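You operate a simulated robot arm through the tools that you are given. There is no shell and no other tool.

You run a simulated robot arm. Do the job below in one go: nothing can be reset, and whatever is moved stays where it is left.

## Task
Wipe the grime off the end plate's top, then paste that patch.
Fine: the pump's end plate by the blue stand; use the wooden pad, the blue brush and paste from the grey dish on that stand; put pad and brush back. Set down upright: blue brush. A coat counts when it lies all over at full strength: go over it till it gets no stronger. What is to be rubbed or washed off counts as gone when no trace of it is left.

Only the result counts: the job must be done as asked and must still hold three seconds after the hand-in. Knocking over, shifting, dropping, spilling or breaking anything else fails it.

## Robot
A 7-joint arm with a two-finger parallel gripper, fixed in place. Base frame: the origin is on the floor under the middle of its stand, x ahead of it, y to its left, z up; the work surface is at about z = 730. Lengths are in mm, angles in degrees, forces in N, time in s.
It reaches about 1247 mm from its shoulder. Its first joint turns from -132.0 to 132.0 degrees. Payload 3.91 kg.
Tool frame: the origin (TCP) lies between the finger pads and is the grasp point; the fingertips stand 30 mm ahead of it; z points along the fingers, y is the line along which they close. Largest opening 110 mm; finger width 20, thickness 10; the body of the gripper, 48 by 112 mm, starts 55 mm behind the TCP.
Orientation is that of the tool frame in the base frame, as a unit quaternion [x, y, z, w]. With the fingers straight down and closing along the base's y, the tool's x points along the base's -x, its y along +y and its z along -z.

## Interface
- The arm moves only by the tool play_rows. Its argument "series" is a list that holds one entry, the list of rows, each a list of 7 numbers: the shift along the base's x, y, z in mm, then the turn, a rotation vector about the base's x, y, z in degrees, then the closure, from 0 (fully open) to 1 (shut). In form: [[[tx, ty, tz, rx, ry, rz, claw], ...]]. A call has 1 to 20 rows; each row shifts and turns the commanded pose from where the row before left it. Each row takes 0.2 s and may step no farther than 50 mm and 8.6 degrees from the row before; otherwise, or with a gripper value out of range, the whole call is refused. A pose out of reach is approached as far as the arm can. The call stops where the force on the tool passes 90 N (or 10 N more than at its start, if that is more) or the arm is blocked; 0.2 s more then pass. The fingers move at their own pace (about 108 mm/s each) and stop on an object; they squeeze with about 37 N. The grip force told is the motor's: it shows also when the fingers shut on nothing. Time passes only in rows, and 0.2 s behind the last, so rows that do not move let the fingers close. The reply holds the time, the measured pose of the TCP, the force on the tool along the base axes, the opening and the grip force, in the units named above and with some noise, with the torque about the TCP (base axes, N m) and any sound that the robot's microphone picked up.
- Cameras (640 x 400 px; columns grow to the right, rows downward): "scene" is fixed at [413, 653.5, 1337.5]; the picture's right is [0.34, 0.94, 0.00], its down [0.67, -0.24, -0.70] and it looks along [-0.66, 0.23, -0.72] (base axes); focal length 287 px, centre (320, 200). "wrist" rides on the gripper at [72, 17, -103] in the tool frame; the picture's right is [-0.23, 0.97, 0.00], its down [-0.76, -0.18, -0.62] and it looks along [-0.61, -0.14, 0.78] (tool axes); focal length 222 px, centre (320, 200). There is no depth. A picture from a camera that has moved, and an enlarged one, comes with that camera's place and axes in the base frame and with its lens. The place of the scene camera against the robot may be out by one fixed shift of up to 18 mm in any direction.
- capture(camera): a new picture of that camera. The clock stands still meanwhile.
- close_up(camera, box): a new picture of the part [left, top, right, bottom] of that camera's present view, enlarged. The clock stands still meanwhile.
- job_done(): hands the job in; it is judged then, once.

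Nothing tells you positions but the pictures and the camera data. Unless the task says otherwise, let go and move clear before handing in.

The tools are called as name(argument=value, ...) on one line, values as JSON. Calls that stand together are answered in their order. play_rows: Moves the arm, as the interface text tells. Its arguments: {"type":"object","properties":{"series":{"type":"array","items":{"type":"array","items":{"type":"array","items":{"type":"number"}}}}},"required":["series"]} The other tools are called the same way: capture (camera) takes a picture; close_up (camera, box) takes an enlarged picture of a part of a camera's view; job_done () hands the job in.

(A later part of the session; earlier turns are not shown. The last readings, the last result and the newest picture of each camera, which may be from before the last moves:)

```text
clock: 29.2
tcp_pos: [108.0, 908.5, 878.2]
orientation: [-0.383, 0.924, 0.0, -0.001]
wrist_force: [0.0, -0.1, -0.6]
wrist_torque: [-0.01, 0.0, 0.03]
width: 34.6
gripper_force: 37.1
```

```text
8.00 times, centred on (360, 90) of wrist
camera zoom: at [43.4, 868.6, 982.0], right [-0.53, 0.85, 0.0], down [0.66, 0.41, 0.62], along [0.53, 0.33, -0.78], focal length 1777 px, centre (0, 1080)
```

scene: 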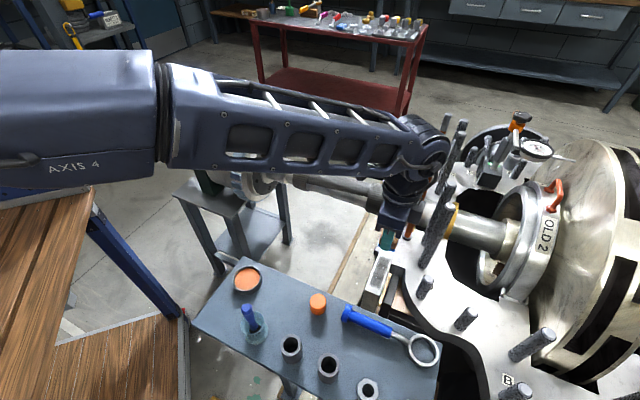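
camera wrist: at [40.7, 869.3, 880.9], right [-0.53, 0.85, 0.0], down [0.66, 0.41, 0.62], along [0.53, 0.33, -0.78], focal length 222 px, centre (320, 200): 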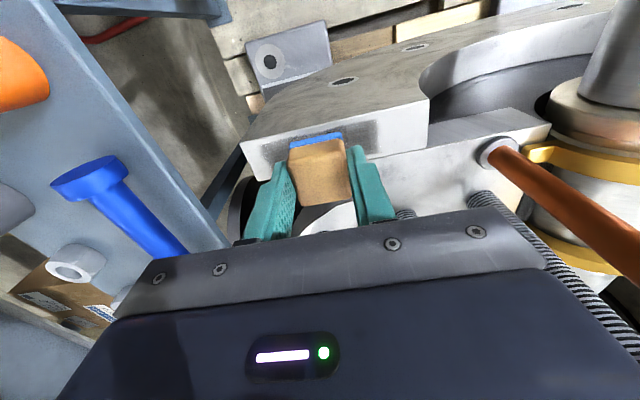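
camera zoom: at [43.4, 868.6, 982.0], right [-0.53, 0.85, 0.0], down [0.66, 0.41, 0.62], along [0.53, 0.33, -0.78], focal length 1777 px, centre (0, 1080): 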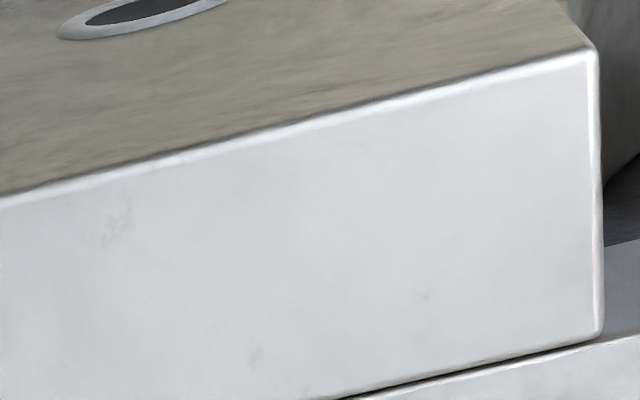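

The remaining marks look like the metal's texture, but I'll do another firmer pass to be certain and compare.

play_rows(series=[[[0, 0, -40, 0, 0, 0, 1], [0, 0, -40, 0, 0, 0, 1], [0, 0, -32, 0, 0, 0, 1], [0, 0, -5, 0, 0, 0, 1], [0, 0, -3, 0, 0, 0, 1], [0, 0, -1, 0, 0, 0, 1], [0, 0, 0, 0, 0, 0, 1]]])

play_rows(series=[[[7, -5, 0, 0, 0, 0, 1], [6, -6, 0, 0, 0, 0, 1], [6, -6, 0, 0, 0, 0, 1], [6, -6, 0, 0, 0, 0, 1], [-6, 6, 0, 0, 0, 0, 1], [-6, 6, 0, 0, 0, 0, 1], [-6, 6, 0, 0, 0, 0, 1], [-6, 6, 0, 0, 0, 0, 1], [-6, 6, 0, 0, 0, 0, 1], [-6, 6, 0, 0, 0, 0, 1], [-6, 6, 0, 0, 0, 0, 1], [-6, 6, 0, 0, 0, 0, 1], [4, -8, 0, 0, 0, 0, 1], [6, -6, 0, 0, 0, 0, 1], [6, -6, 0, 0, 0, 0, 1], [6, -6, 0, 0, 0, 0, 1], [6, -6, 0, 0, 0, 0, 1], [6, -6, 0, 0, 0, 0, 1], [6, -6, 0, 0, 0, 0, 1], [6, -6, 0, 0, 0, 0, 1]]])

play_rows(series=[[[-5, 7, 10, 0, 0, 0, 1], [-8, 8, 40, 0, 0, 0, 1], [-6, 6, 40, 0, 0, 0, 1], [-6, 6, 31, 0, 0, 0, 1], [0, 0, 0, 0, 0, 0, 1], [0, 0, 0, 0, 0, 0, 1]]])

close_up(camera="wrist", box=[275, 75, 345, 125])

close_up(camera="wrist", box=[325, 65, 395, 115])

```text
clock: 30.8
tcp_pos: [107.5, 909.3, 757.4]
orientation: [-0.383, 0.924, 0.002, 0.002]
wrist_force: [-0.9, -0.7, 32.5]
wrist_torque: [-0.19, 0.01, 0.0]
width: 34.8
gripper_force: 36.8
```

```text
clock: 33.2
tcp_pos: [95.5, 923.1, 756.7]
orientation: [-0.382, 0.924, -0.005, 0.001]
wrist_force: [9.4, -23.6, 22.1]
wrist_torque: [-0.57, -0.19, -0.23]
width: 34.8
gripper_force: 37.6
stopped in row 12: the force on the tool passed its limit at 101 N (the readings are from after the stop); the commanded pose is now the measured one
```

```text
clock: 34.6
tcp_pos: [70.2, 949.2, 877.4]
orientation: [-0.382, 0.924, -0.005, 0.0]
wrist_force: [-0.5, 0.0, -0.3]
wrist_torque: [-0.02, -0.02, 0.07]
width: 34.8
gripper_force: 36.7
```

```text
8.00 times, centred on (310, 100) of wrist
camera zoom: at [6.4, 912.8, 979.6], right [-0.53, 0.85, -0.01], down [0.66, 0.42, 0.62], along [0.53, 0.32, -0.78], focal length 1777 px, centre (400, 1000)
```

zoom: 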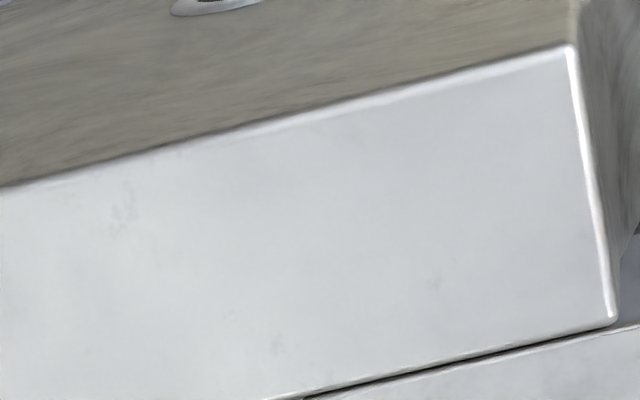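

```text
8.00 times, centred on (360, 90) of wrist
camera zoom: at [6.4, 912.8, 979.6], right [-0.53, 0.85, -0.01], down [0.66, 0.42, 0.62], along [0.53, 0.32, -0.78], focal length 1777 px, centre (0, 1080)
```

zoom: 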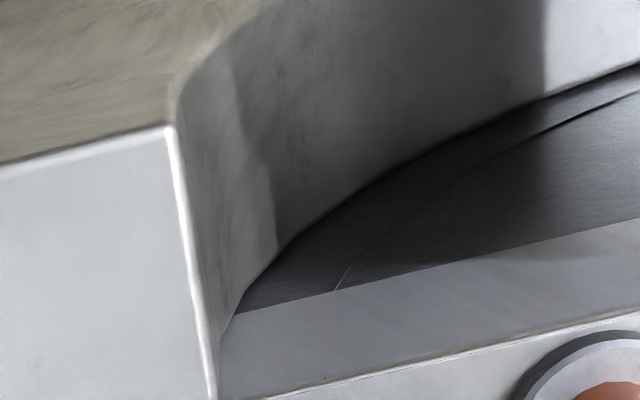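

The pad's edge caught on the neighbouring pump plate in that last pass (stopped at 101 N) because I had shifted it sideways. I'll move back away from the studs and check the pad and surroundings.

play_rows(series=[[[12, -13, 0, 0, 0, 0, 1], [12, -13, 0, 0, 0, 0, 1], [11, -13, 0, 0, 0, 0, 1], [0, 0, 0, 0, 0, 0, 1], [0, 0, 0, 0, 0, 0, 1]]])

capture(camera="wrist")

close_up(camera="wrist", box=[240, 50, 400, 250])

capture(camera="scene")

close_up(camera="scene", box=[350, 200, 450, 300])

```text
clock: 35.8
tcp_pos: [103.0, 911.6, 876.0]
orientation: [-0.382, 0.924, -0.005, 0.0]
wrist_force: [0.8, -0.2, -0.2]
wrist_torque: [0.0, 0.03, 0.02]
width: 34.9
gripper_force: 36.9
```

```text
taken
camera wrist: at [39.5, 873.9, 978.6], right [-0.53, 0.85, -0.01], down [0.66, 0.42, 0.62], along [0.53, 0.32, -0.78], focal length 222 px, centre (320, 200)
```

wrist: 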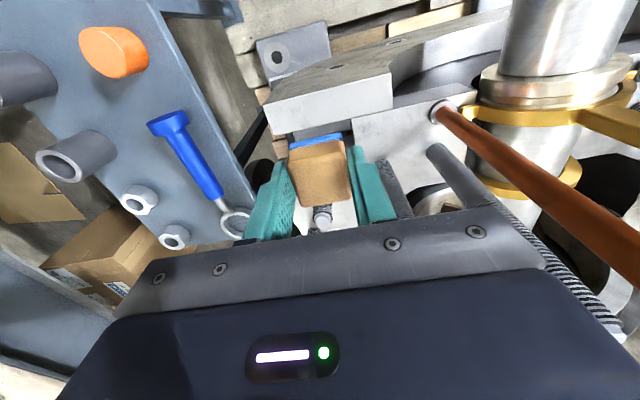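

```text
2.00 times, centred on (320, 150) of wrist
camera zoom: at [39.5, 873.9, 978.6], right [-0.53, 0.85, -0.01], down [0.66, 0.42, 0.62], along [0.53, 0.32, -0.78], focal length 444 px, centre (320, 300)
```

zoom: 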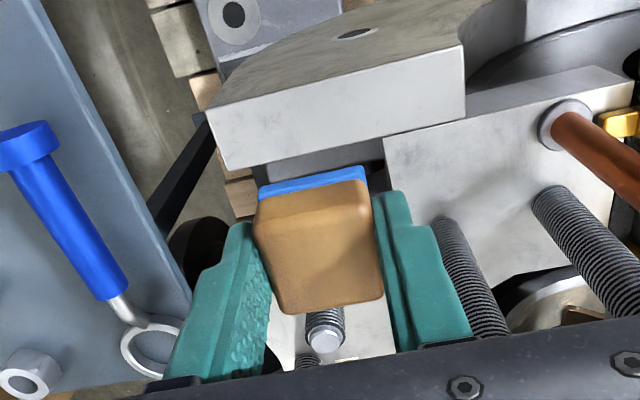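

```text
taken
```

scene: 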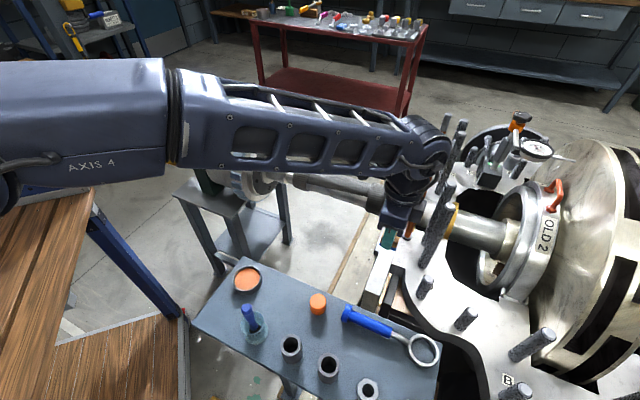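

```text
4.00 times, centred on (400, 250) of scene
camera zoom: at [413.0, 653.5, 1337.5], right [0.34, 0.94, 0.0], down [0.67, -0.24, -0.7], along [-0.66, 0.23, -0.72], focal length 1148 px, centre (0, 0)
```

zoom: 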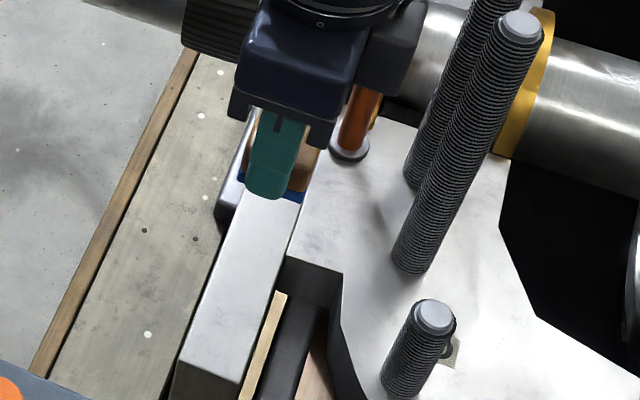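

The pump plate's corner stands right beside the end plate and the pad's edge caught it; nothing seems shifted. I'll check the patch again from here.

close_up(camera="wrist", box=[265, 75, 335, 125])

close_up(camera="wrist", box=[325, 65, 395, 115])

```text
8.00 times, centred on (300, 100) of wrist
camera zoom: at [39.5, 873.9, 978.6], right [-0.53, 0.85, -0.01], down [0.66, 0.42, 0.62], along [0.53, 0.32, -0.78], focal length 1777 px, centre (480, 1000)
```

zoom: 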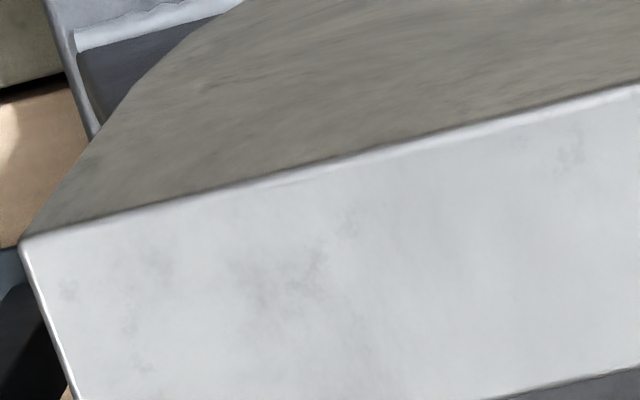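

```text
8.00 times, centred on (360, 90) of wrist
camera zoom: at [39.5, 873.9, 978.6], right [-0.53, 0.85, -0.01], down [0.66, 0.42, 0.62], along [0.53, 0.32, -0.78], focal length 1777 px, centre (0, 1080)
```

zoom: 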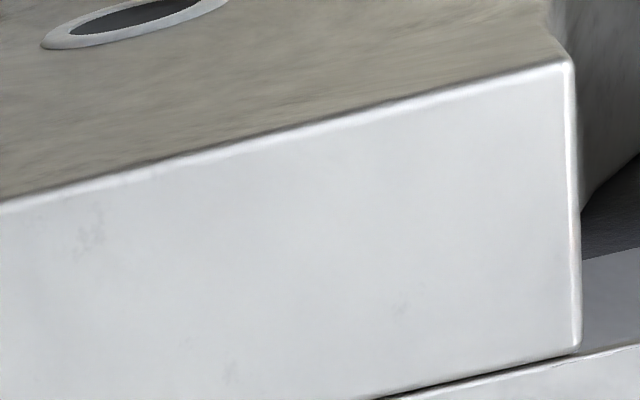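

The mottling is unchanged by further rubbing, so it is the metal itself and the grime is gone. I'll straighten the tiny tilt and carry the pad back to its spot on the stand.

play_rows(series=[[[-2.2, -38.8, 0, 0.53, 0.22, 0.05, 1], [-2.2, -38.8, 0, 0, 0, 0, 1], [-2.2, -38.8, 0, 0, 0, 0, 1], [-2.2, -38.8, 0, 0, 0, 0, 1], [-2.2, -38.8, 0, 0, 0, 0, 1], [-2.2, -38.8, 0, 0, 0, 0, 1], [0, 0, -30, 0, 0, 0, 1], [0, 0, -30, 0, 0, 0, 1], [0, 0, -20, 0, 0, 0, 1], [0, 0, -8, 0, 0, 0, 1], [0, 0, 0, 0, 0, 0, 1], [0, 0, 0, 0, 0, 0, 1]]])

close_up(camera="wrist", box=[240, 50, 400, 250])

close_up(camera="scene", box=[190, 200, 350, 350])

```text
clock: 38.4
tcp_pos: [91.2, 677.5, 788.0]
orientation: [-0.382, 0.924, 0.0, -0.001]
wrist_force: [0.1, -0.3, 0.1]
wrist_torque: [-0.01, -0.01, 0.05]
width: 34.6
gripper_force: 37.2
```

```text
2.00 times, centred on (320, 150) of wrist
camera zoom: at [27.5, 639.0, 890.1], right [-0.53, 0.85, 0.0], down [0.66, 0.41, 0.62], along [0.53, 0.33, -0.78], focal length 444 px, centre (320, 300)
```

zoom: 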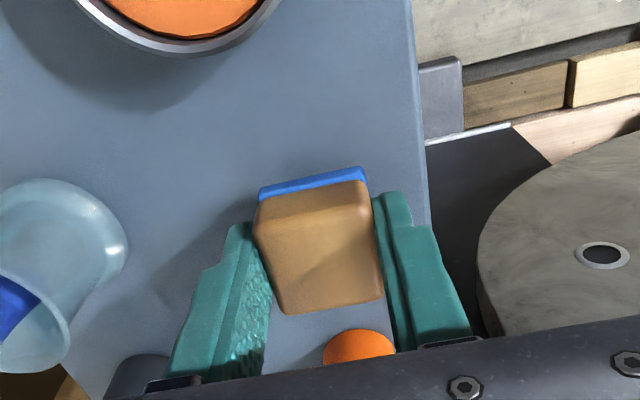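

```text
2.67 times, centred on (270, 275) of scene
camera zoom: at [413.0, 653.5, 1337.5], right [0.34, 0.94, 0.0], down [0.67, -0.24, -0.7], along [-0.66, 0.23, -0.72], focal length 765 px, centre (453, 0)
```

zoom: 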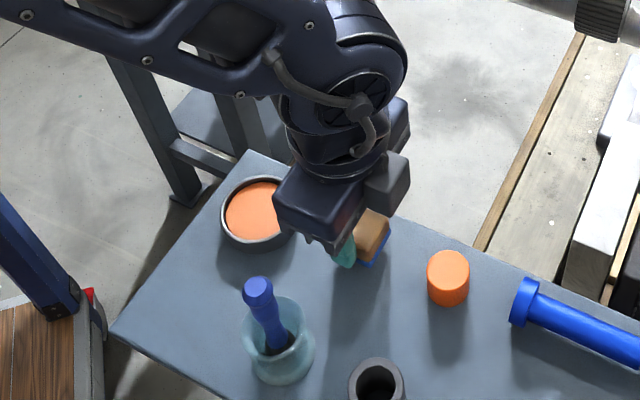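

Over the pad's spot. Lowering in small steps to feel the stand.

play_rows(series=[[[-1, 1, -4, 0, 0, 0, 1], [0, 0, -3, 0, 0, 0, 1], [0, 0, -1, 0, 0, 0, 1], [0, 0, 0, 0, 0, 0, 1]]])

```text
clock: 39.4
tcp_pos: [90.6, 679.7, 779.8]
orientation: [-0.382, 0.924, 0.0, 0.001]
wrist_force: [0.5, -1.0, 0.4]
wrist_torque: [0.04, 0.01, 0.04]
width: 34.5
gripper_force: 37.1
```

play_rows(series=[[[0, 0, -1, 0, 0, 0, 1], [0, 0, -1, 0, 0, 0, 1], [0, 0, 0, 0, 0, 0, 1]]])

```text
clock: 40.2
tcp_pos: [89.7, 679.0, 778.7]
orientation: [-0.381, 0.924, 0.0, 0.0]
wrist_force: [-0.3, -0.3, 2.4]
wrist_torque: [-0.02, -0.02, -0.02]
width: 34.7
gripper_force: 37.4
```

play_rows(series=[[[0, 0, -0.7, 0, 0, 0, 1], [0, 0, 0, 0, 0, 0, 1]]])

```text
clock: 40.8
tcp_pos: [89.8, 680.4, 777.6]
orientation: [-0.382, 0.924, 0.002, 0.0]
wrist_force: [-1.7, -0.8, 17.2]
wrist_torque: [-0.03, -0.02, 0.0]
width: 34.9
gripper_force: 37.2
```

The pad rests on the stand. I'll ease off and open partly, then rise straight up.

play_rows(series=[[[0, 0, 0.7, 0, 0, 0, 1], [0, 0, 0, 0, 0, 0, 0.6], [0, 0, 0, 0, 0, 0, 0.45], [0, 0, 0, 0, 0, 0, 0.45], [0, 0, 20, 0, 0, 0, 0.45], [0, 0, 30, 0, 0, 0, 0.45], [0, 0, 40, 0, 0, 0, 0.45], [0, 0, 40, 0, 0, 0, 0.45], [0, 0, 0, 0, 0, 0, 0.45]]])

capture(camera="wrist")

close_up(camera="wrist", box=[180, 40, 380, 190])

close_up(camera="scene", box=[190, 200, 350, 350])

```text
clock: 42.8
tcp_pos: [90.4, 679.2, 910.9]
orientation: [-0.381, 0.924, 0.0, 0.0]
wrist_force: [0.2, 0.8, 0.1]
wrist_torque: [-0.01, 0.03, -0.04]
width: 60.5
gripper_force: 0.1
```

```text
taken
camera wrist: at [25.7, 640.3, 1013.7], right [-0.53, 0.85, 0.0], down [0.66, 0.41, 0.62], along [0.53, 0.33, -0.78], focal length 222 px, centre (320, 200)
```

wrist: 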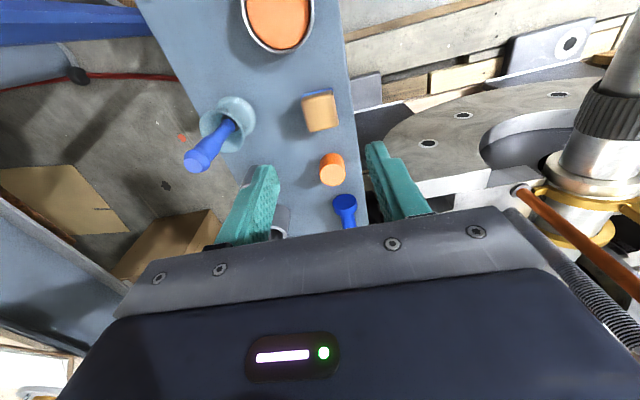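

```text
2.67 times, centred on (280, 115) of wrist
camera zoom: at [25.7, 640.3, 1013.7], right [-0.53, 0.85, 0.0], down [0.66, 0.41, 0.62], along [0.53, 0.33, -0.78], focal length 592 px, centre (427, 427)
```

zoom: 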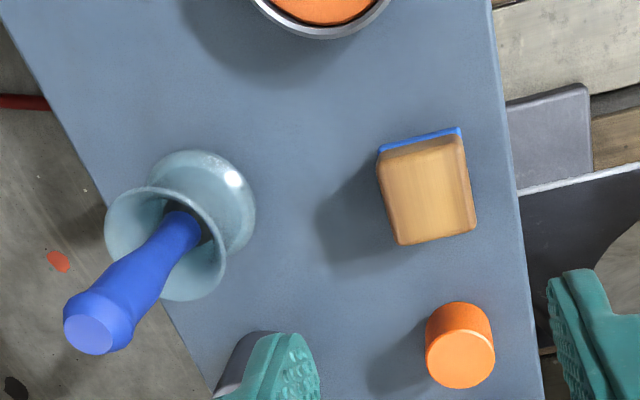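

```text
2.67 times, centred on (270, 275) of scene
camera zoom: at [413.0, 653.5, 1337.5], right [0.34, 0.94, 0.0], down [0.67, -0.24, -0.7], along [-0.66, 0.23, -0.72], focal length 765 px, centre (453, 0)
```

zoom: 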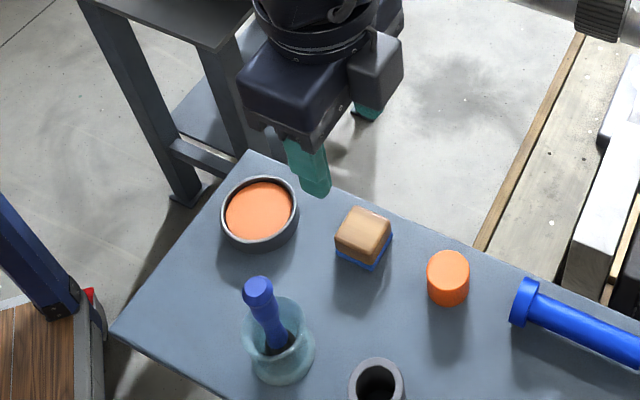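

The pad is back in place. Next the brush: its handle stands upright at about (152, 601) with its tip near z 860. I'll move above it at this height and check the alignment.

play_rows(series=[[[15.5, -19.5, 5, 0, 0, 0, 0.45], [15.5, -19.5, 5, 0, 0, 0, 0.45], [15.5, -19.5, 0, 0, 0, 0, 0.45], [15.5, -19.5, 0, 0, 0, 0, 0.45], [0, 0, 0, 0, 0, 0, 0.45], [0, 0, 0, 0, 0, 0, 0.45]]])

capture(camera="wrist")

close_up(camera="wrist", box=[240, 60, 400, 210])

close_up(camera="scene", box=[190, 230, 310, 350])

```text
clock: 44.2
tcp_pos: [150.9, 600.7, 919.6]
orientation: [-0.382, 0.924, 0.0, 0.0]
wrist_force: [0.3, 0.0, -0.5]
wrist_torque: [-0.02, 0.01, -0.03]
width: 60.4
gripper_force: 0.1
```

```text
taken
camera wrist: at [87.8, 561.6, 1023.0], right [-0.53, 0.85, 0.0], down [0.66, 0.41, 0.62], along [0.53, 0.33, -0.78], focal length 222 px, centre (320, 200)
```

wrist: 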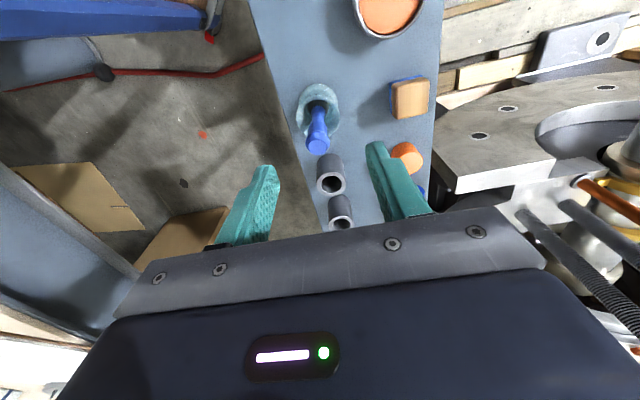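

```text
2.67 times, centred on (320, 135) of wrist
camera zoom: at [87.8, 561.6, 1023.0], right [-0.53, 0.85, 0.0], down [0.66, 0.41, 0.62], along [0.53, 0.33, -0.78], focal length 592 px, centre (320, 373)
```

zoom: 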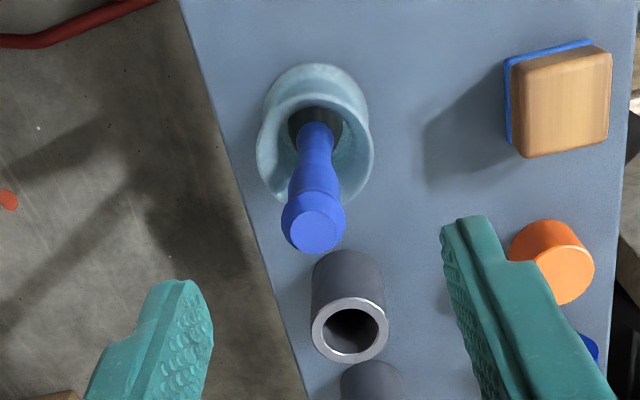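

```text
3.33 times, centred on (250, 290) of scene
camera zoom: at [413.0, 653.5, 1337.5], right [0.34, 0.94, 0.0], down [0.67, -0.24, -0.7], along [-0.66, 0.23, -0.72], focal length 957 px, centre (553, -100)
```

zoom: 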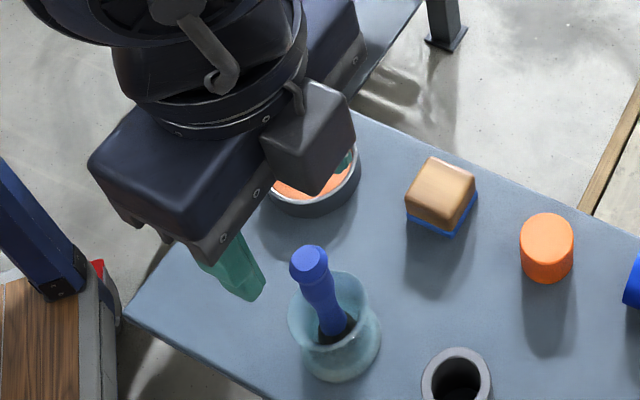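

The brush axis is about (152.5, 600.3), nearly under the gripper. I'll correct by 1.6 mm, descend with fingertips staying above the jar rim, and look before closing.

play_rows(series=[[[1.6, -0.4, -20, 0, 0, 0, 0.45], [0, 0, -25, 0, 0, 0, 0.45], [0, 0, -25, 0, 0, 0, 0.45], [0, 0, -17, 0, 0, 0, 0.45], [0, 0, 0, 0, 0, 0, 0.45], [0, 0, 0, 0, 0, 0, 0.45]]])

close_up(camera="wrist", box=[240, 80, 400, 230])

close_up(camera="scene", box=[190, 230, 310, 350])

```text
clock: 45.6
tcp_pos: [154.3, 600.6, 832.0]
orientation: [-0.382, 0.924, 0.001, -0.001]
wrist_force: [0.0, 1.1, -0.8]
wrist_torque: [0.0, -0.01, 0.0]
width: 60.4
gripper_force: 0.1
```

```text
2.67 times, centred on (320, 155) of wrist
camera zoom: at [90.2, 561.5, 935.0], right [-0.53, 0.85, 0.0], down [0.66, 0.41, 0.62], along [0.53, 0.33, -0.78], focal length 592 px, centre (320, 320)
```

zoom: 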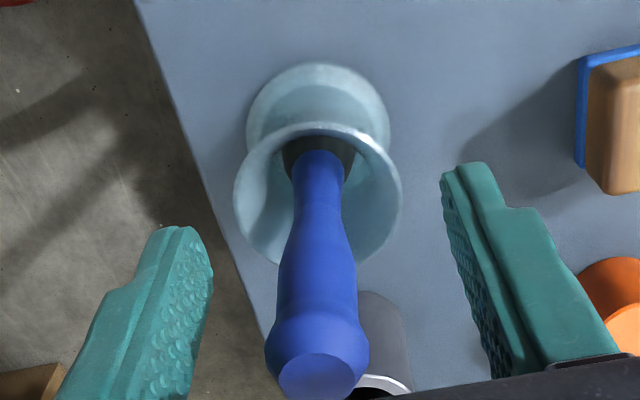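

```text
3.33 times, centred on (250, 290) of scene
camera zoom: at [413.0, 653.5, 1337.5], right [0.34, 0.94, 0.0], down [0.67, -0.24, -0.7], along [-0.66, 0.23, -0.72], focal length 957 px, centre (553, -100)
```

zoom: 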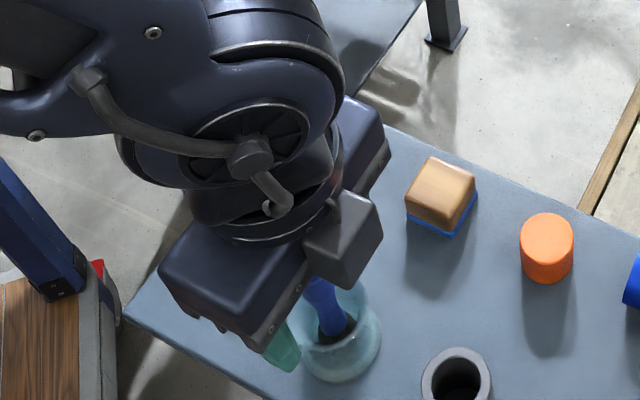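

Handle well centred between the fingers. Closing in steps.

play_rows(series=[[[0, 0, 0, 0, 0, 0, 0.6], [0, 0, 0, 0, 0, 0, 0.7], [0, 0, 0, 0, 0, 0, 0.77], [0, 0, 0, 0, 0, 0, 0.82], [0, 0, 0, 0, 0, 0, 0.87], [0, 0, 0, 0, 0, 0, 1], [0, 0, 0, 0, 0, 0, 1]]])

close_up(camera="wrist", box=[240, 80, 400, 230])

```text
clock: 47.2
tcp_pos: [153.1, 601.0, 832.0]
orientation: [-0.382, 0.924, 0.001, -0.001]
wrist_force: [-0.2, -0.4, 0.9]
wrist_torque: [0.02, -0.01, -0.03]
width: 18.1
gripper_force: 37.2
```

```text
2.67 times, centred on (320, 155) of wrist
camera zoom: at [90.2, 561.4, 935.1], right [-0.53, 0.85, 0.0], down [0.66, 0.41, 0.62], along [0.53, 0.33, -0.78], focal length 592 px, centre (320, 320)
```

zoom: 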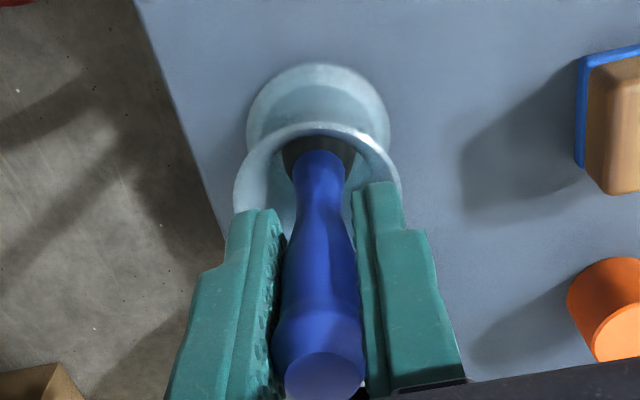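

The brush is gripped (18.1 mm). I'll lift it straight up out of the jar and check the jar stayed put.

play_rows(series=[[[0, 0, 5, 0, 0, 0, 1], [0, 0, 10, 0, 0, 0, 1], [0, 0, 15, 0, 0, 0, 1], [0, 0, 20, 0, 0, 0, 1], [0, 0, 20, 0, 0, 0, 1], [0, 0, 20, 0, 0, 0, 1], [0, 0, 0, 0, 0, 0, 1], [0, 0, 0, 0, 0, 0, 1]]])

capture(camera="wrist")

close_up(camera="wrist", box=[240, 80, 400, 230])

close_up(camera="scene", box=[190, 230, 310, 350])

```text
clock: 49.0
tcp_pos: [151.1, 601.4, 921.0]
orientation: [-0.382, 0.924, -0.001, 0.0]
wrist_force: [-0.1, 0.3, -0.4]
wrist_torque: [-0.01, 0.0, 0.03]
width: 17.8
gripper_force: 36.7
```

```text
taken
camera wrist: at [88.6, 561.6, 1023.9], right [-0.53, 0.85, 0.0], down [0.66, 0.41, 0.62], along [0.53, 0.33, -0.78], focal length 222 px, centre (320, 200)
```

wrist: 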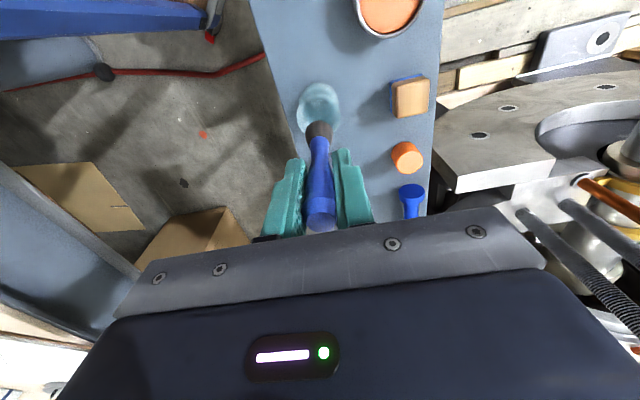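

```text
2.67 times, centred on (320, 155) of wrist
camera zoom: at [88.6, 561.6, 1023.9], right [-0.53, 0.85, 0.0], down [0.66, 0.41, 0.62], along [0.53, 0.33, -0.78], focal length 592 px, centre (320, 320)
```

zoom: 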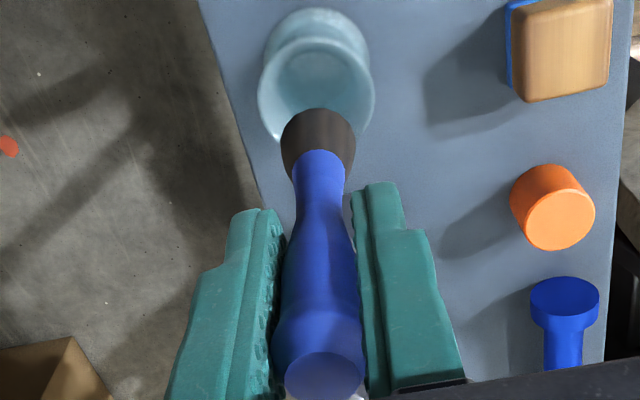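

```text
3.33 times, centred on (250, 290) of scene
camera zoom: at [413.0, 653.5, 1337.5], right [0.34, 0.94, 0.0], down [0.67, -0.24, -0.7], along [-0.66, 0.23, -0.72], focal length 957 px, centre (553, -100)
```

zoom: 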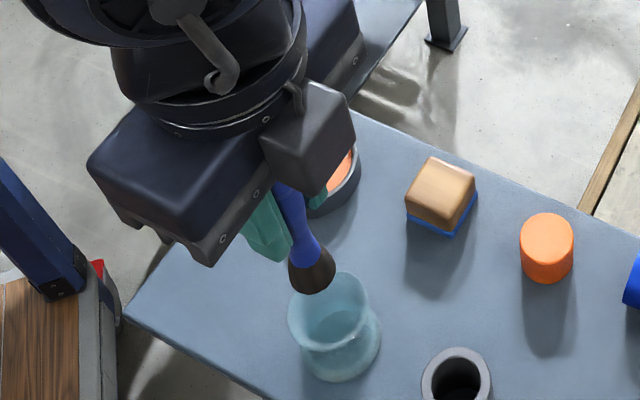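

The brush has round dark bristles about 24 mm across, ending about 85 mm below the TCP; the jar stayed in place. Now I'll go over the grey dish at about (36, 605), still high.

play_rows(series=[[[-29, 1, 0, 0, 0, 0, 1], [-29, 1, 0, 0, 0, 0, 1], [-29, 1, 0, 0, 0, 0, 1], [-29, 1, 0, 0, 0, 0, 1], [0, 0, 0, 0, 0, 0, 1], [0, 0, 0, 0, 0, 0, 1]]])

capture(camera="wrist")

close_up(camera="wrist", box=[240, 50, 400, 200])

close_up(camera="scene", box=[190, 210, 310, 330])

```text
clock: 50.4
tcp_pos: [36.2, 602.5, 918.2]
orientation: [-0.382, 0.924, 0.0, 0.0]
wrist_force: [0.7, 0.2, 0.4]
wrist_torque: [0.0, 0.01, 0.01]
width: 17.6
gripper_force: 37.4
```

```text
taken
camera wrist: at [-27.5, 564.3, 1021.1], right [-0.53, 0.85, 0.0], down [0.66, 0.41, 0.62], along [0.53, 0.33, -0.78], focal length 222 px, centre (320, 200)
```

wrist: 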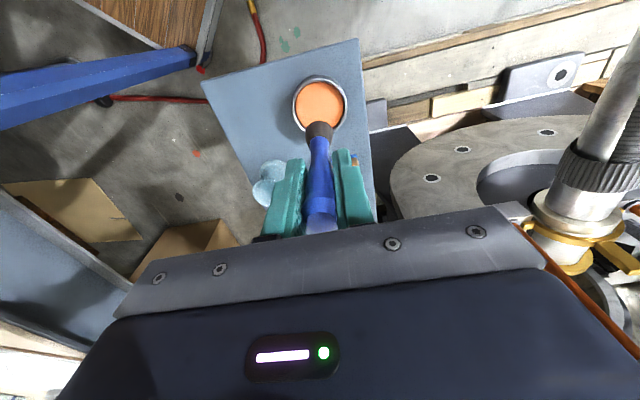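

```text
2.67 times, centred on (320, 125) of wrist
camera zoom: at [-27.5, 564.3, 1021.1], right [-0.53, 0.85, 0.0], down [0.66, 0.41, 0.62], along [0.53, 0.33, -0.78], focal length 592 px, centre (320, 400)
```

zoom: 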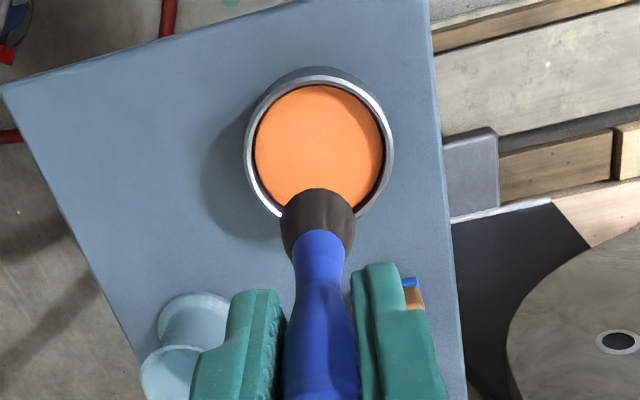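

```text
3.33 times, centred on (250, 270) of scene
camera zoom: at [413.0, 653.5, 1337.5], right [0.34, 0.94, 0.0], down [0.67, -0.24, -0.7], along [-0.66, 0.23, -0.72], focal length 957 px, centre (553, -33)
```

zoom: 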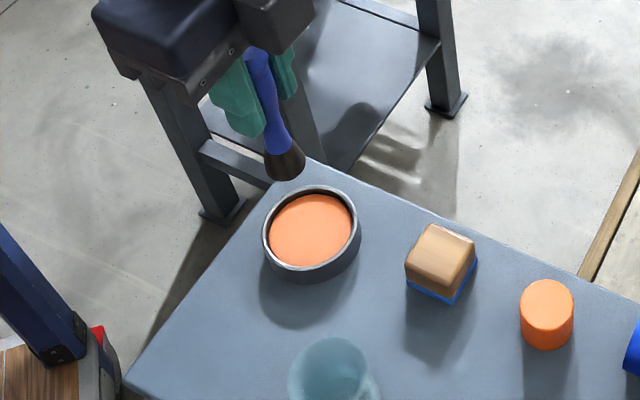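

The dish centre lies right under the brush. I'll lower to just above the paste and look.

play_rows(series=[[[0, 0, -25, 0, 0, 0, 1], [0, 0, -25, 0, 0, 0, 1], [0, 0, -18, 0, 0, 0, 1], [0, 0, -5, 0, 0, 0, 1], [0, 0, 0, 0, 0, 0, 1], [0, 0, 0, 0, 0, 0, 1]]])

close_up(camera="wrist", box=[270, 70, 370, 160])

close_up(camera="scene", box=[210, 240, 290, 310])

```text
clock: 51.8
tcp_pos: [35.6, 606.6, 848.7]
orientation: [-0.382, 0.924, 0.0, 0.0]
wrist_force: [1.1, 0.2, -0.5]
wrist_torque: [0.0, 0.01, 0.0]
width: 18.0
gripper_force: 36.7
```

```text
4.44 times, centred on (320, 115) of wrist
camera zoom: at [-28.1, 566.6, 950.7], right [-0.53, 0.85, 0.0], down [0.66, 0.41, 0.62], along [0.53, 0.33, -0.78], focal length 987 px, centre (320, 578)
```

zoom: 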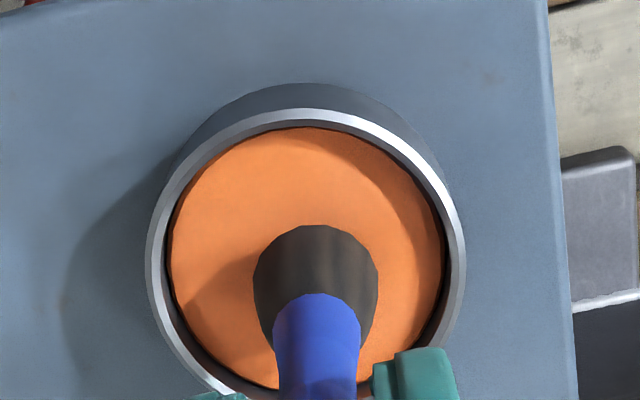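

```text
5.71 times, centred on (250, 275) of scene
camera zoom: at [413.0, 653.5, 1337.5], right [0.34, 0.94, 0.0], down [0.67, -0.24, -0.7], along [-0.66, 0.23, -0.72], focal length 1640 px, centre (720, -229)
```

zoom: 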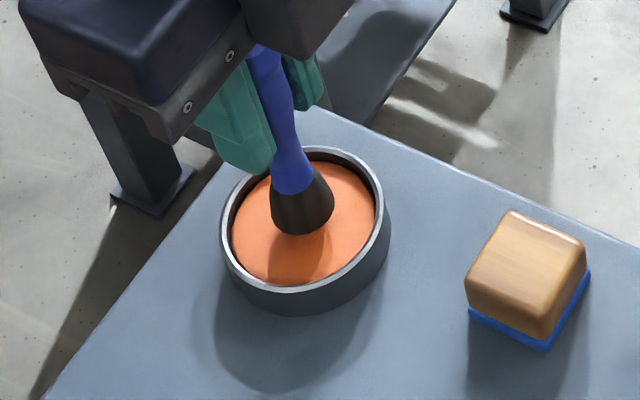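

Centred over the paste. Dipping in small steps, watching the force.

play_rows(series=[[[0, 0, -3, 0, 0, 0, 1], [0, 0, -3, 0, 0, 0, 1], [0, 0, -2, 0, 0, 0, 1], [0, 0, 0, 0, 0, 0, 1]]])

close_up(camera="scene", box=[210, 240, 290, 310])

```text
clock: 52.8
tcp_pos: [36.5, 606.2, 843.9]
orientation: [-0.382, 0.924, 0.002, 0.0]
wrist_force: [-2.0, -2.2, 30.2]
wrist_torque: [-0.15, 0.2, -0.03]
width: 18.0
gripper_force: 37.4
```

```text
5.71 times, centred on (250, 275) of scene
camera zoom: at [413.0, 653.5, 1337.5], right [0.34, 0.94, 0.0], down [0.67, -0.24, -0.7], along [-0.66, 0.23, -0.72], focal length 1640 px, centre (720, -229)
```

zoom: 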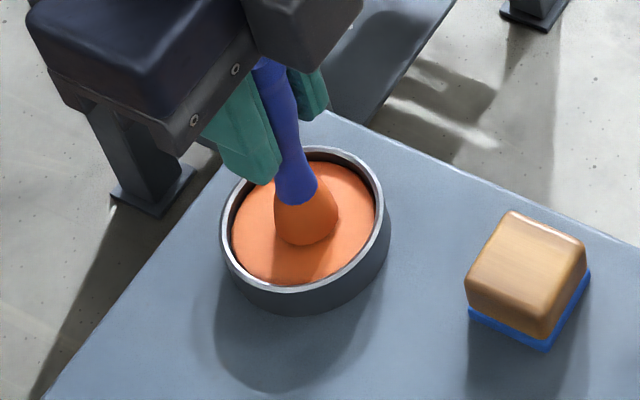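

The bristles have taken up orange paste. I'll lift straight up and carry the brush over the end plate.

play_rows(series=[[[0, 0, 5, 0, 0, 0, 1], [0, 0, 15, 0, 0, 0, 1], [0, 0, 25, 0, 0, 0, 1], [0, 0, 25, 0, 0, 0, 1], [10, 43.5, 0, 0, 0, 0, 1], [10, 43.5, 0, 0, 0, 0, 1], [10, 43.5, 0, 0, 0, 0, 1], [10, 43.5, 0, 0, 0, 0, 1], [10, 43.5, 0, 0, 0, 0, 1], [10, 43.5, 0, 0, 0, 0, 1], [10, 43.5, 0, 0, 0, 0, 1], [0, 0, 0, 0, 0, 0, 1], [0, 0, 0, 0, 0, 0, 1]]])

play_rows(series=[[[0, 0, 0, 0, 0, 0, 1]]])

play_rows(series=[[[0, 0, 0, 0, 0, 0, 1]]])

capture(camera="wrist")

close_up(camera="wrist", box=[240, 50, 400, 180])

capture(camera="scene")

```text
clock: 55.6
tcp_pos: [107.7, 911.1, 911.6]
orientation: [-0.381, 0.924, 0.0, 0.0]
wrist_force: [0.0, -0.6, -0.3]
wrist_torque: [0.05, 0.04, -0.01]
width: 18.0
gripper_force: 37.0
```

```text
clock: 56.0
tcp_pos: [108.5, 910.1, 911.7]
orientation: [-0.382, 0.924, 0.0, 0.0]
wrist_force: [0.2, 0.3, 0.3]
wrist_torque: [0.01, -0.01, -0.01]
width: 17.9
gripper_force: 36.9
```

```text
clock: 56.4
tcp_pos: [109.5, 911.1, 910.6]
orientation: [-0.383, 0.924, 0.0, 0.0]
wrist_force: [-1.0, -0.5, -0.5]
wrist_torque: [0.01, 0.01, 0.01]
width: 17.6
gripper_force: 36.8
```

```text
taken
camera wrist: at [44.7, 871.1, 1014.8], right [-0.53, 0.85, 0.0], down [0.66, 0.41, 0.62], along [0.53, 0.33, -0.78], focal length 222 px, centre (320, 200)
```

wrist: 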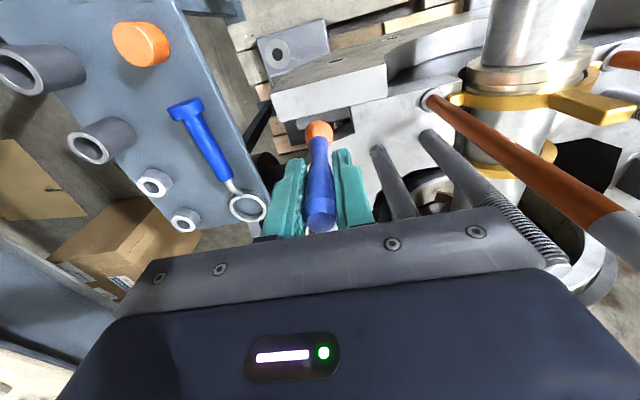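

```text
3.08 times, centred on (320, 115) of wrist
camera zoom: at [44.7, 871.1, 1014.8], right [-0.53, 0.85, 0.0], down [0.66, 0.41, 0.62], along [0.53, 0.33, -0.78], focal length 684 px, centre (320, 462)
```

zoom: 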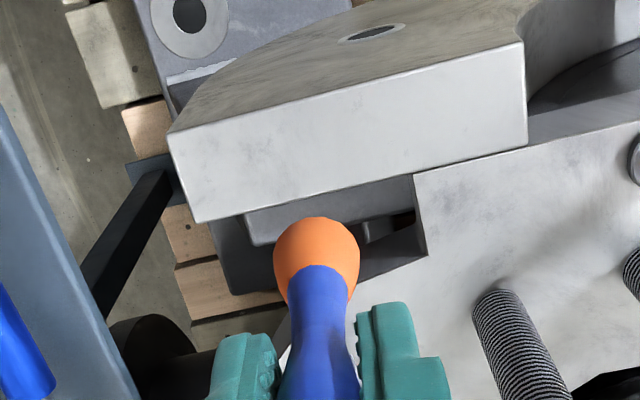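

```text
taken
```

scene: 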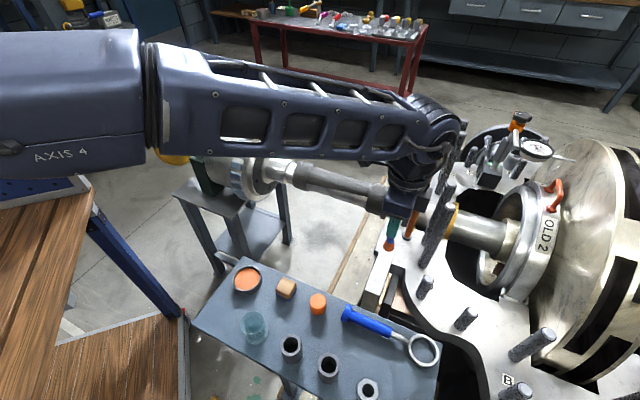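

The brush tip hangs just beside the patch centre line. I'll shift it onto the centre line, lower to just above the plate, and then feel for contact.

play_rows(series=[[[-1.7, -1.7, -30, 0, 0, 0, 1], [0, 0, -30, 0, 0, 0, 1], [0, 0, -25, 0, 0, 0, 1], [0, 0, -9, 0, 0, 0, 1], [0, 0, 0, 0, 0, 0, 1], [0, 0, 0, 0, 0, 0, 1]]])

close_up(camera="wrist", box=[240, 50, 400, 180])

close_up(camera="scene", box=[350, 220, 430, 310])

```text
clock: 57.8
tcp_pos: [104.6, 907.8, 818.0]
orientation: [-0.382, 0.924, 0.0, 0.001]
wrist_force: [0.7, -0.6, 0.5]
wrist_torque: [0.02, -0.02, -0.01]
width: 18.0
gripper_force: 36.9
```

```text
3.08 times, centred on (320, 115) of wrist
camera zoom: at [42.3, 868.0, 920.4], right [-0.53, 0.85, 0.0], down [0.66, 0.41, 0.62], along [0.53, 0.33, -0.78], focal length 684 px, centre (320, 462)
```

zoom: 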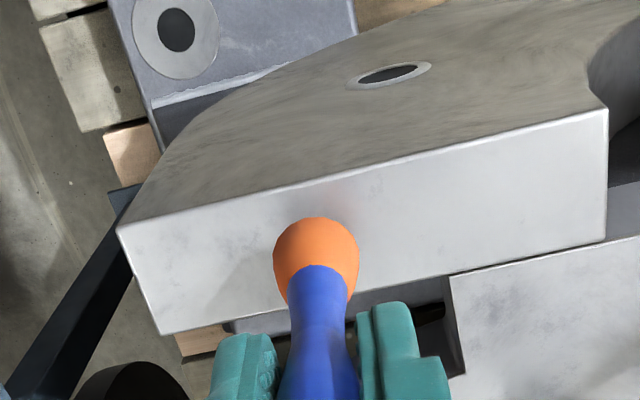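

```text
4.44 times, centred on (390, 265) of scene
camera zoom: at [413.0, 653.5, 1337.5], right [0.34, 0.94, 0.0], down [0.67, -0.24, -0.7], along [-0.66, 0.23, -0.72], focal length 1276 px, centre (9, -89)
```

zoom: 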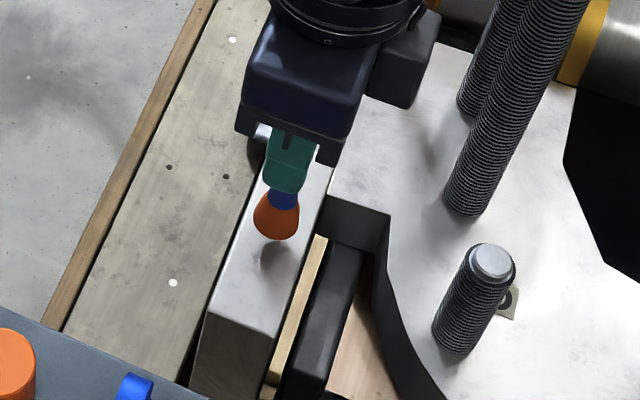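

About a centimetre above the plate. Lowering in small steps to touch.

play_rows(series=[[[0, 0, -3, 0, 0, 0, 1], [0, 0, -2, 0, 0, 0, 1], [0, 0, -1, 0, 0, 0, 1], [0, 0, 0, 0, 0, 0, 1]]])

```text
clock: 58.8
tcp_pos: [105.7, 908.3, 810.1]
orientation: [-0.381, 0.924, 0.0, 0.0]
wrist_force: [0.4, -0.2, -0.9]
wrist_torque: [-0.01, -0.02, -0.04]
width: 17.8
gripper_force: 37.0
```

play_rows(series=[[[0, 0, -1, 0, 0, 0, 1], [0, 0, -1, 0, 0, 0, 1], [0, 0, 0, 0, 0, 0, 1]]])

```text
clock: 59.6
tcp_pos: [105.2, 906.4, 807.4]
orientation: [-0.381, 0.924, 0.0, 0.0]
wrist_force: [0.7, -0.1, -0.8]
wrist_torque: [-0.01, 0.01, 0.01]
width: 17.6
gripper_force: 37.2
```

play_rows(series=[[[0, 0, -1, 0, 0, 0, 1], [0, 0, -1, 0, 0, 0, 1], [0, 0, 0, 0, 0, 0, 1]]])

close_up(camera="wrist", box=[240, 50, 400, 180])

close_up(camera="scene", box=[350, 220, 430, 310])

```text
clock: 60.4
tcp_pos: [105.8, 906.9, 808.0]
orientation: [-0.381, 0.924, 0.002, 0.0]
wrist_force: [-1.4, 0.0, 16.1]
wrist_torque: [0.04, 0.09, -0.03]
width: 17.9
gripper_force: 36.9
```

```text
3.08 times, centred on (320, 115) of wrist
camera zoom: at [42.4, 867.4, 910.1], right [-0.53, 0.85, 0.0], down [0.66, 0.41, 0.62], along [0.53, 0.33, -0.78], focal length 684 px, centre (320, 462)
```

zoom: 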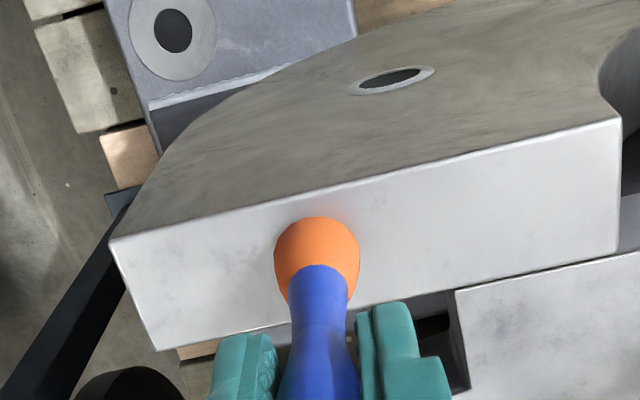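

```text
4.44 times, centred on (390, 265) of scene
camera zoom: at [413.0, 653.5, 1337.5], right [0.34, 0.94, 0.0], down [0.67, -0.24, -0.7], along [-0.66, 0.23, -0.72], focal length 1276 px, centre (9, -89)
```

zoom: 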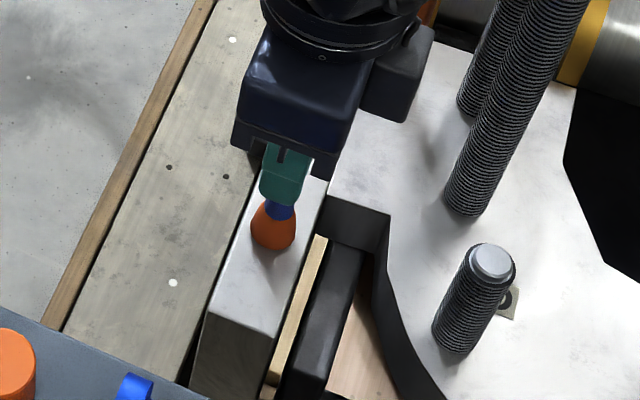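

Contact at about 16 N (TCP z ≈ 807). I'll make a first stroke toward the near end and back to see the coat's width.

play_rows(series=[[[1.3, 1.3, 0, 0, 0, 0, 1], [4.8, -4.8, 0, 0, 0, 0, 1], [4.8, -4.8, 0, 0, 0, 0, 1], [4.8, -4.8, 0, 0, 0, 0, 1], [4.8, -4.8, 0, 0, 0, 0, 1], [4.8, -4.8, 0, 0, 0, 0, 1], [-4.8, 4.8, 0, 0, 0, 0, 1], [-4.8, 4.8, 0, 0, 0, 0, 1], [-4.8, 4.8, 0, 0, 0, 0, 1], [-4.8, 4.8, 0, 0, 0, 0, 1], [-4.8, 4.8, 0, 0, 0, 0, 1]]])

close_up(camera="wrist", box=[240, 50, 400, 180])

close_up(camera="scene", box=[350, 220, 430, 310])

```text
clock: 62.8
tcp_pos: [105.7, 910.4, 805.0]
orientation: [-0.382, 0.924, 0.0, -0.001]
wrist_force: [2.8, -2.4, 13.3]
wrist_torque: [-0.1, -0.29, -0.02]
width: 18.7
gripper_force: 37.2
```

```text
3.08 times, centred on (320, 115) of wrist
camera zoom: at [43.0, 870.0, 908.8], right [-0.53, 0.85, 0.0], down [0.66, 0.41, 0.62], along [0.53, 0.33, -0.78], focal length 684 px, centre (320, 462)
```

zoom: 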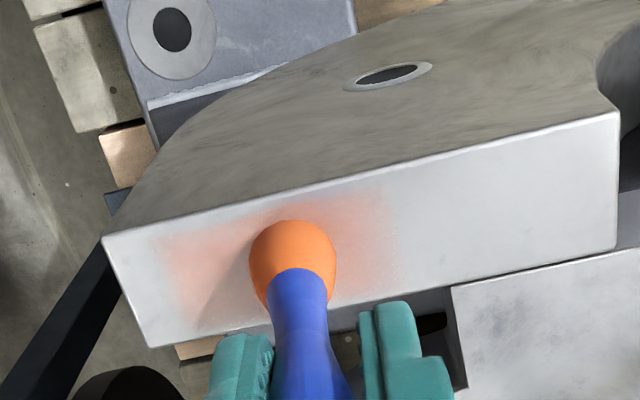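

```text
4.44 times, centred on (390, 265) of scene
camera zoom: at [413.0, 653.5, 1337.5], right [0.34, 0.94, 0.0], down [0.67, -0.24, -0.7], along [-0.66, 0.23, -0.72], focal length 1276 px, centre (9, -89)
```

zoom: 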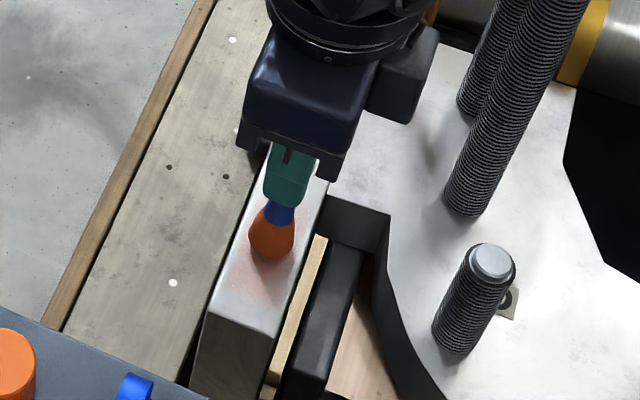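

The coat shows faintly, and the brush leaned a little in the grip from friction. I'll lift slightly to see if the lean stays.

play_rows(series=[[[0, 0, 4, 0, 0, 0, 1], [0, 0, 8, 0, 0, 0, 1], [0, 0, 0, 0, 0, 0, 1], [0, 0, 0, 0, 0, 0, 1]]])

close_up(camera="wrist", box=[240, 70, 400, 230])

close_up(camera="wrist", box=[260, 80, 360, 140])

```text
clock: 63.8
tcp_pos: [107.3, 908.7, 818.2]
orientation: [-0.381, 0.924, 0.0, 0.0]
wrist_force: [-0.6, 0.3, 0.0]
wrist_torque: [-0.03, -0.03, -0.02]
width: 18.7
gripper_force: 37.1
```

```text
2.50 times, centred on (320, 150) of wrist
camera zoom: at [43.4, 870.0, 920.6], right [-0.53, 0.85, 0.0], down [0.66, 0.41, 0.62], along [0.53, 0.33, -0.78], focal length 555 px, centre (320, 325)
```

zoom: 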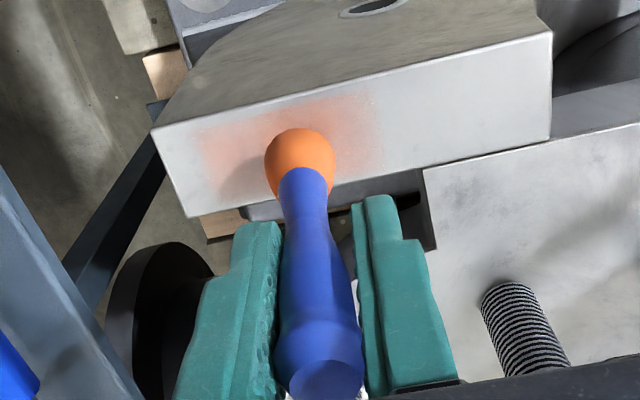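

```text
6.40 times, centred on (310, 110) of wrist
camera zoom: at [43.4, 870.0, 920.6], right [-0.53, 0.85, 0.0], down [0.66, 0.41, 0.62], along [0.53, 0.33, -0.78], focal length 1422 px, centre (384, 776)
```

zoom: 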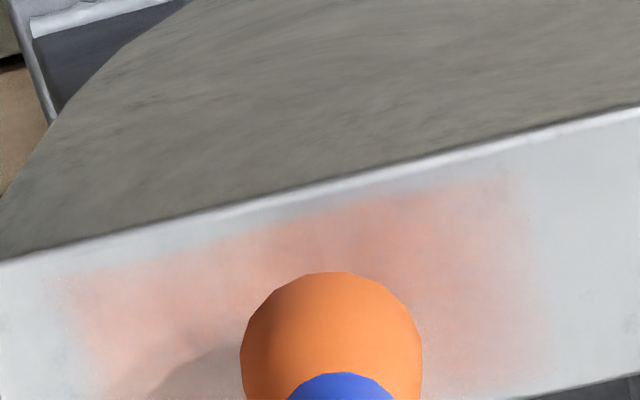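

The lean stays, so I'll press more lightly and alternate the stroke directions. Lowering again with less pressure.

play_rows(series=[[[0, 0, -8, 0, 0, 0, 1], [0, 0, -3, 0, 0, 0, 1], [0, 0, 0, 0, 0, 0, 1]]])

```text
clock: 64.6
tcp_pos: [106.9, 909.4, 807.3]
orientation: [-0.381, 0.924, 0.0, 0.0]
wrist_force: [-0.6, -0.5, -0.2]
wrist_torque: [0.01, -0.01, -0.01]
width: 18.7
gripper_force: 37.3
```

play_rows(series=[[[0, 0, -0.5, 0, 0, 0, 1], [0, 0, 0, 0, 0, 0, 1]]])

```text
clock: 65.2
tcp_pos: [105.9, 909.0, 806.2]
orientation: [-0.382, 0.924, 0.0, 0.0]
wrist_force: [-0.2, 0.6, -0.3]
wrist_torque: [0.01, 0.03, -0.01]
width: 18.7
gripper_force: 37.4
```

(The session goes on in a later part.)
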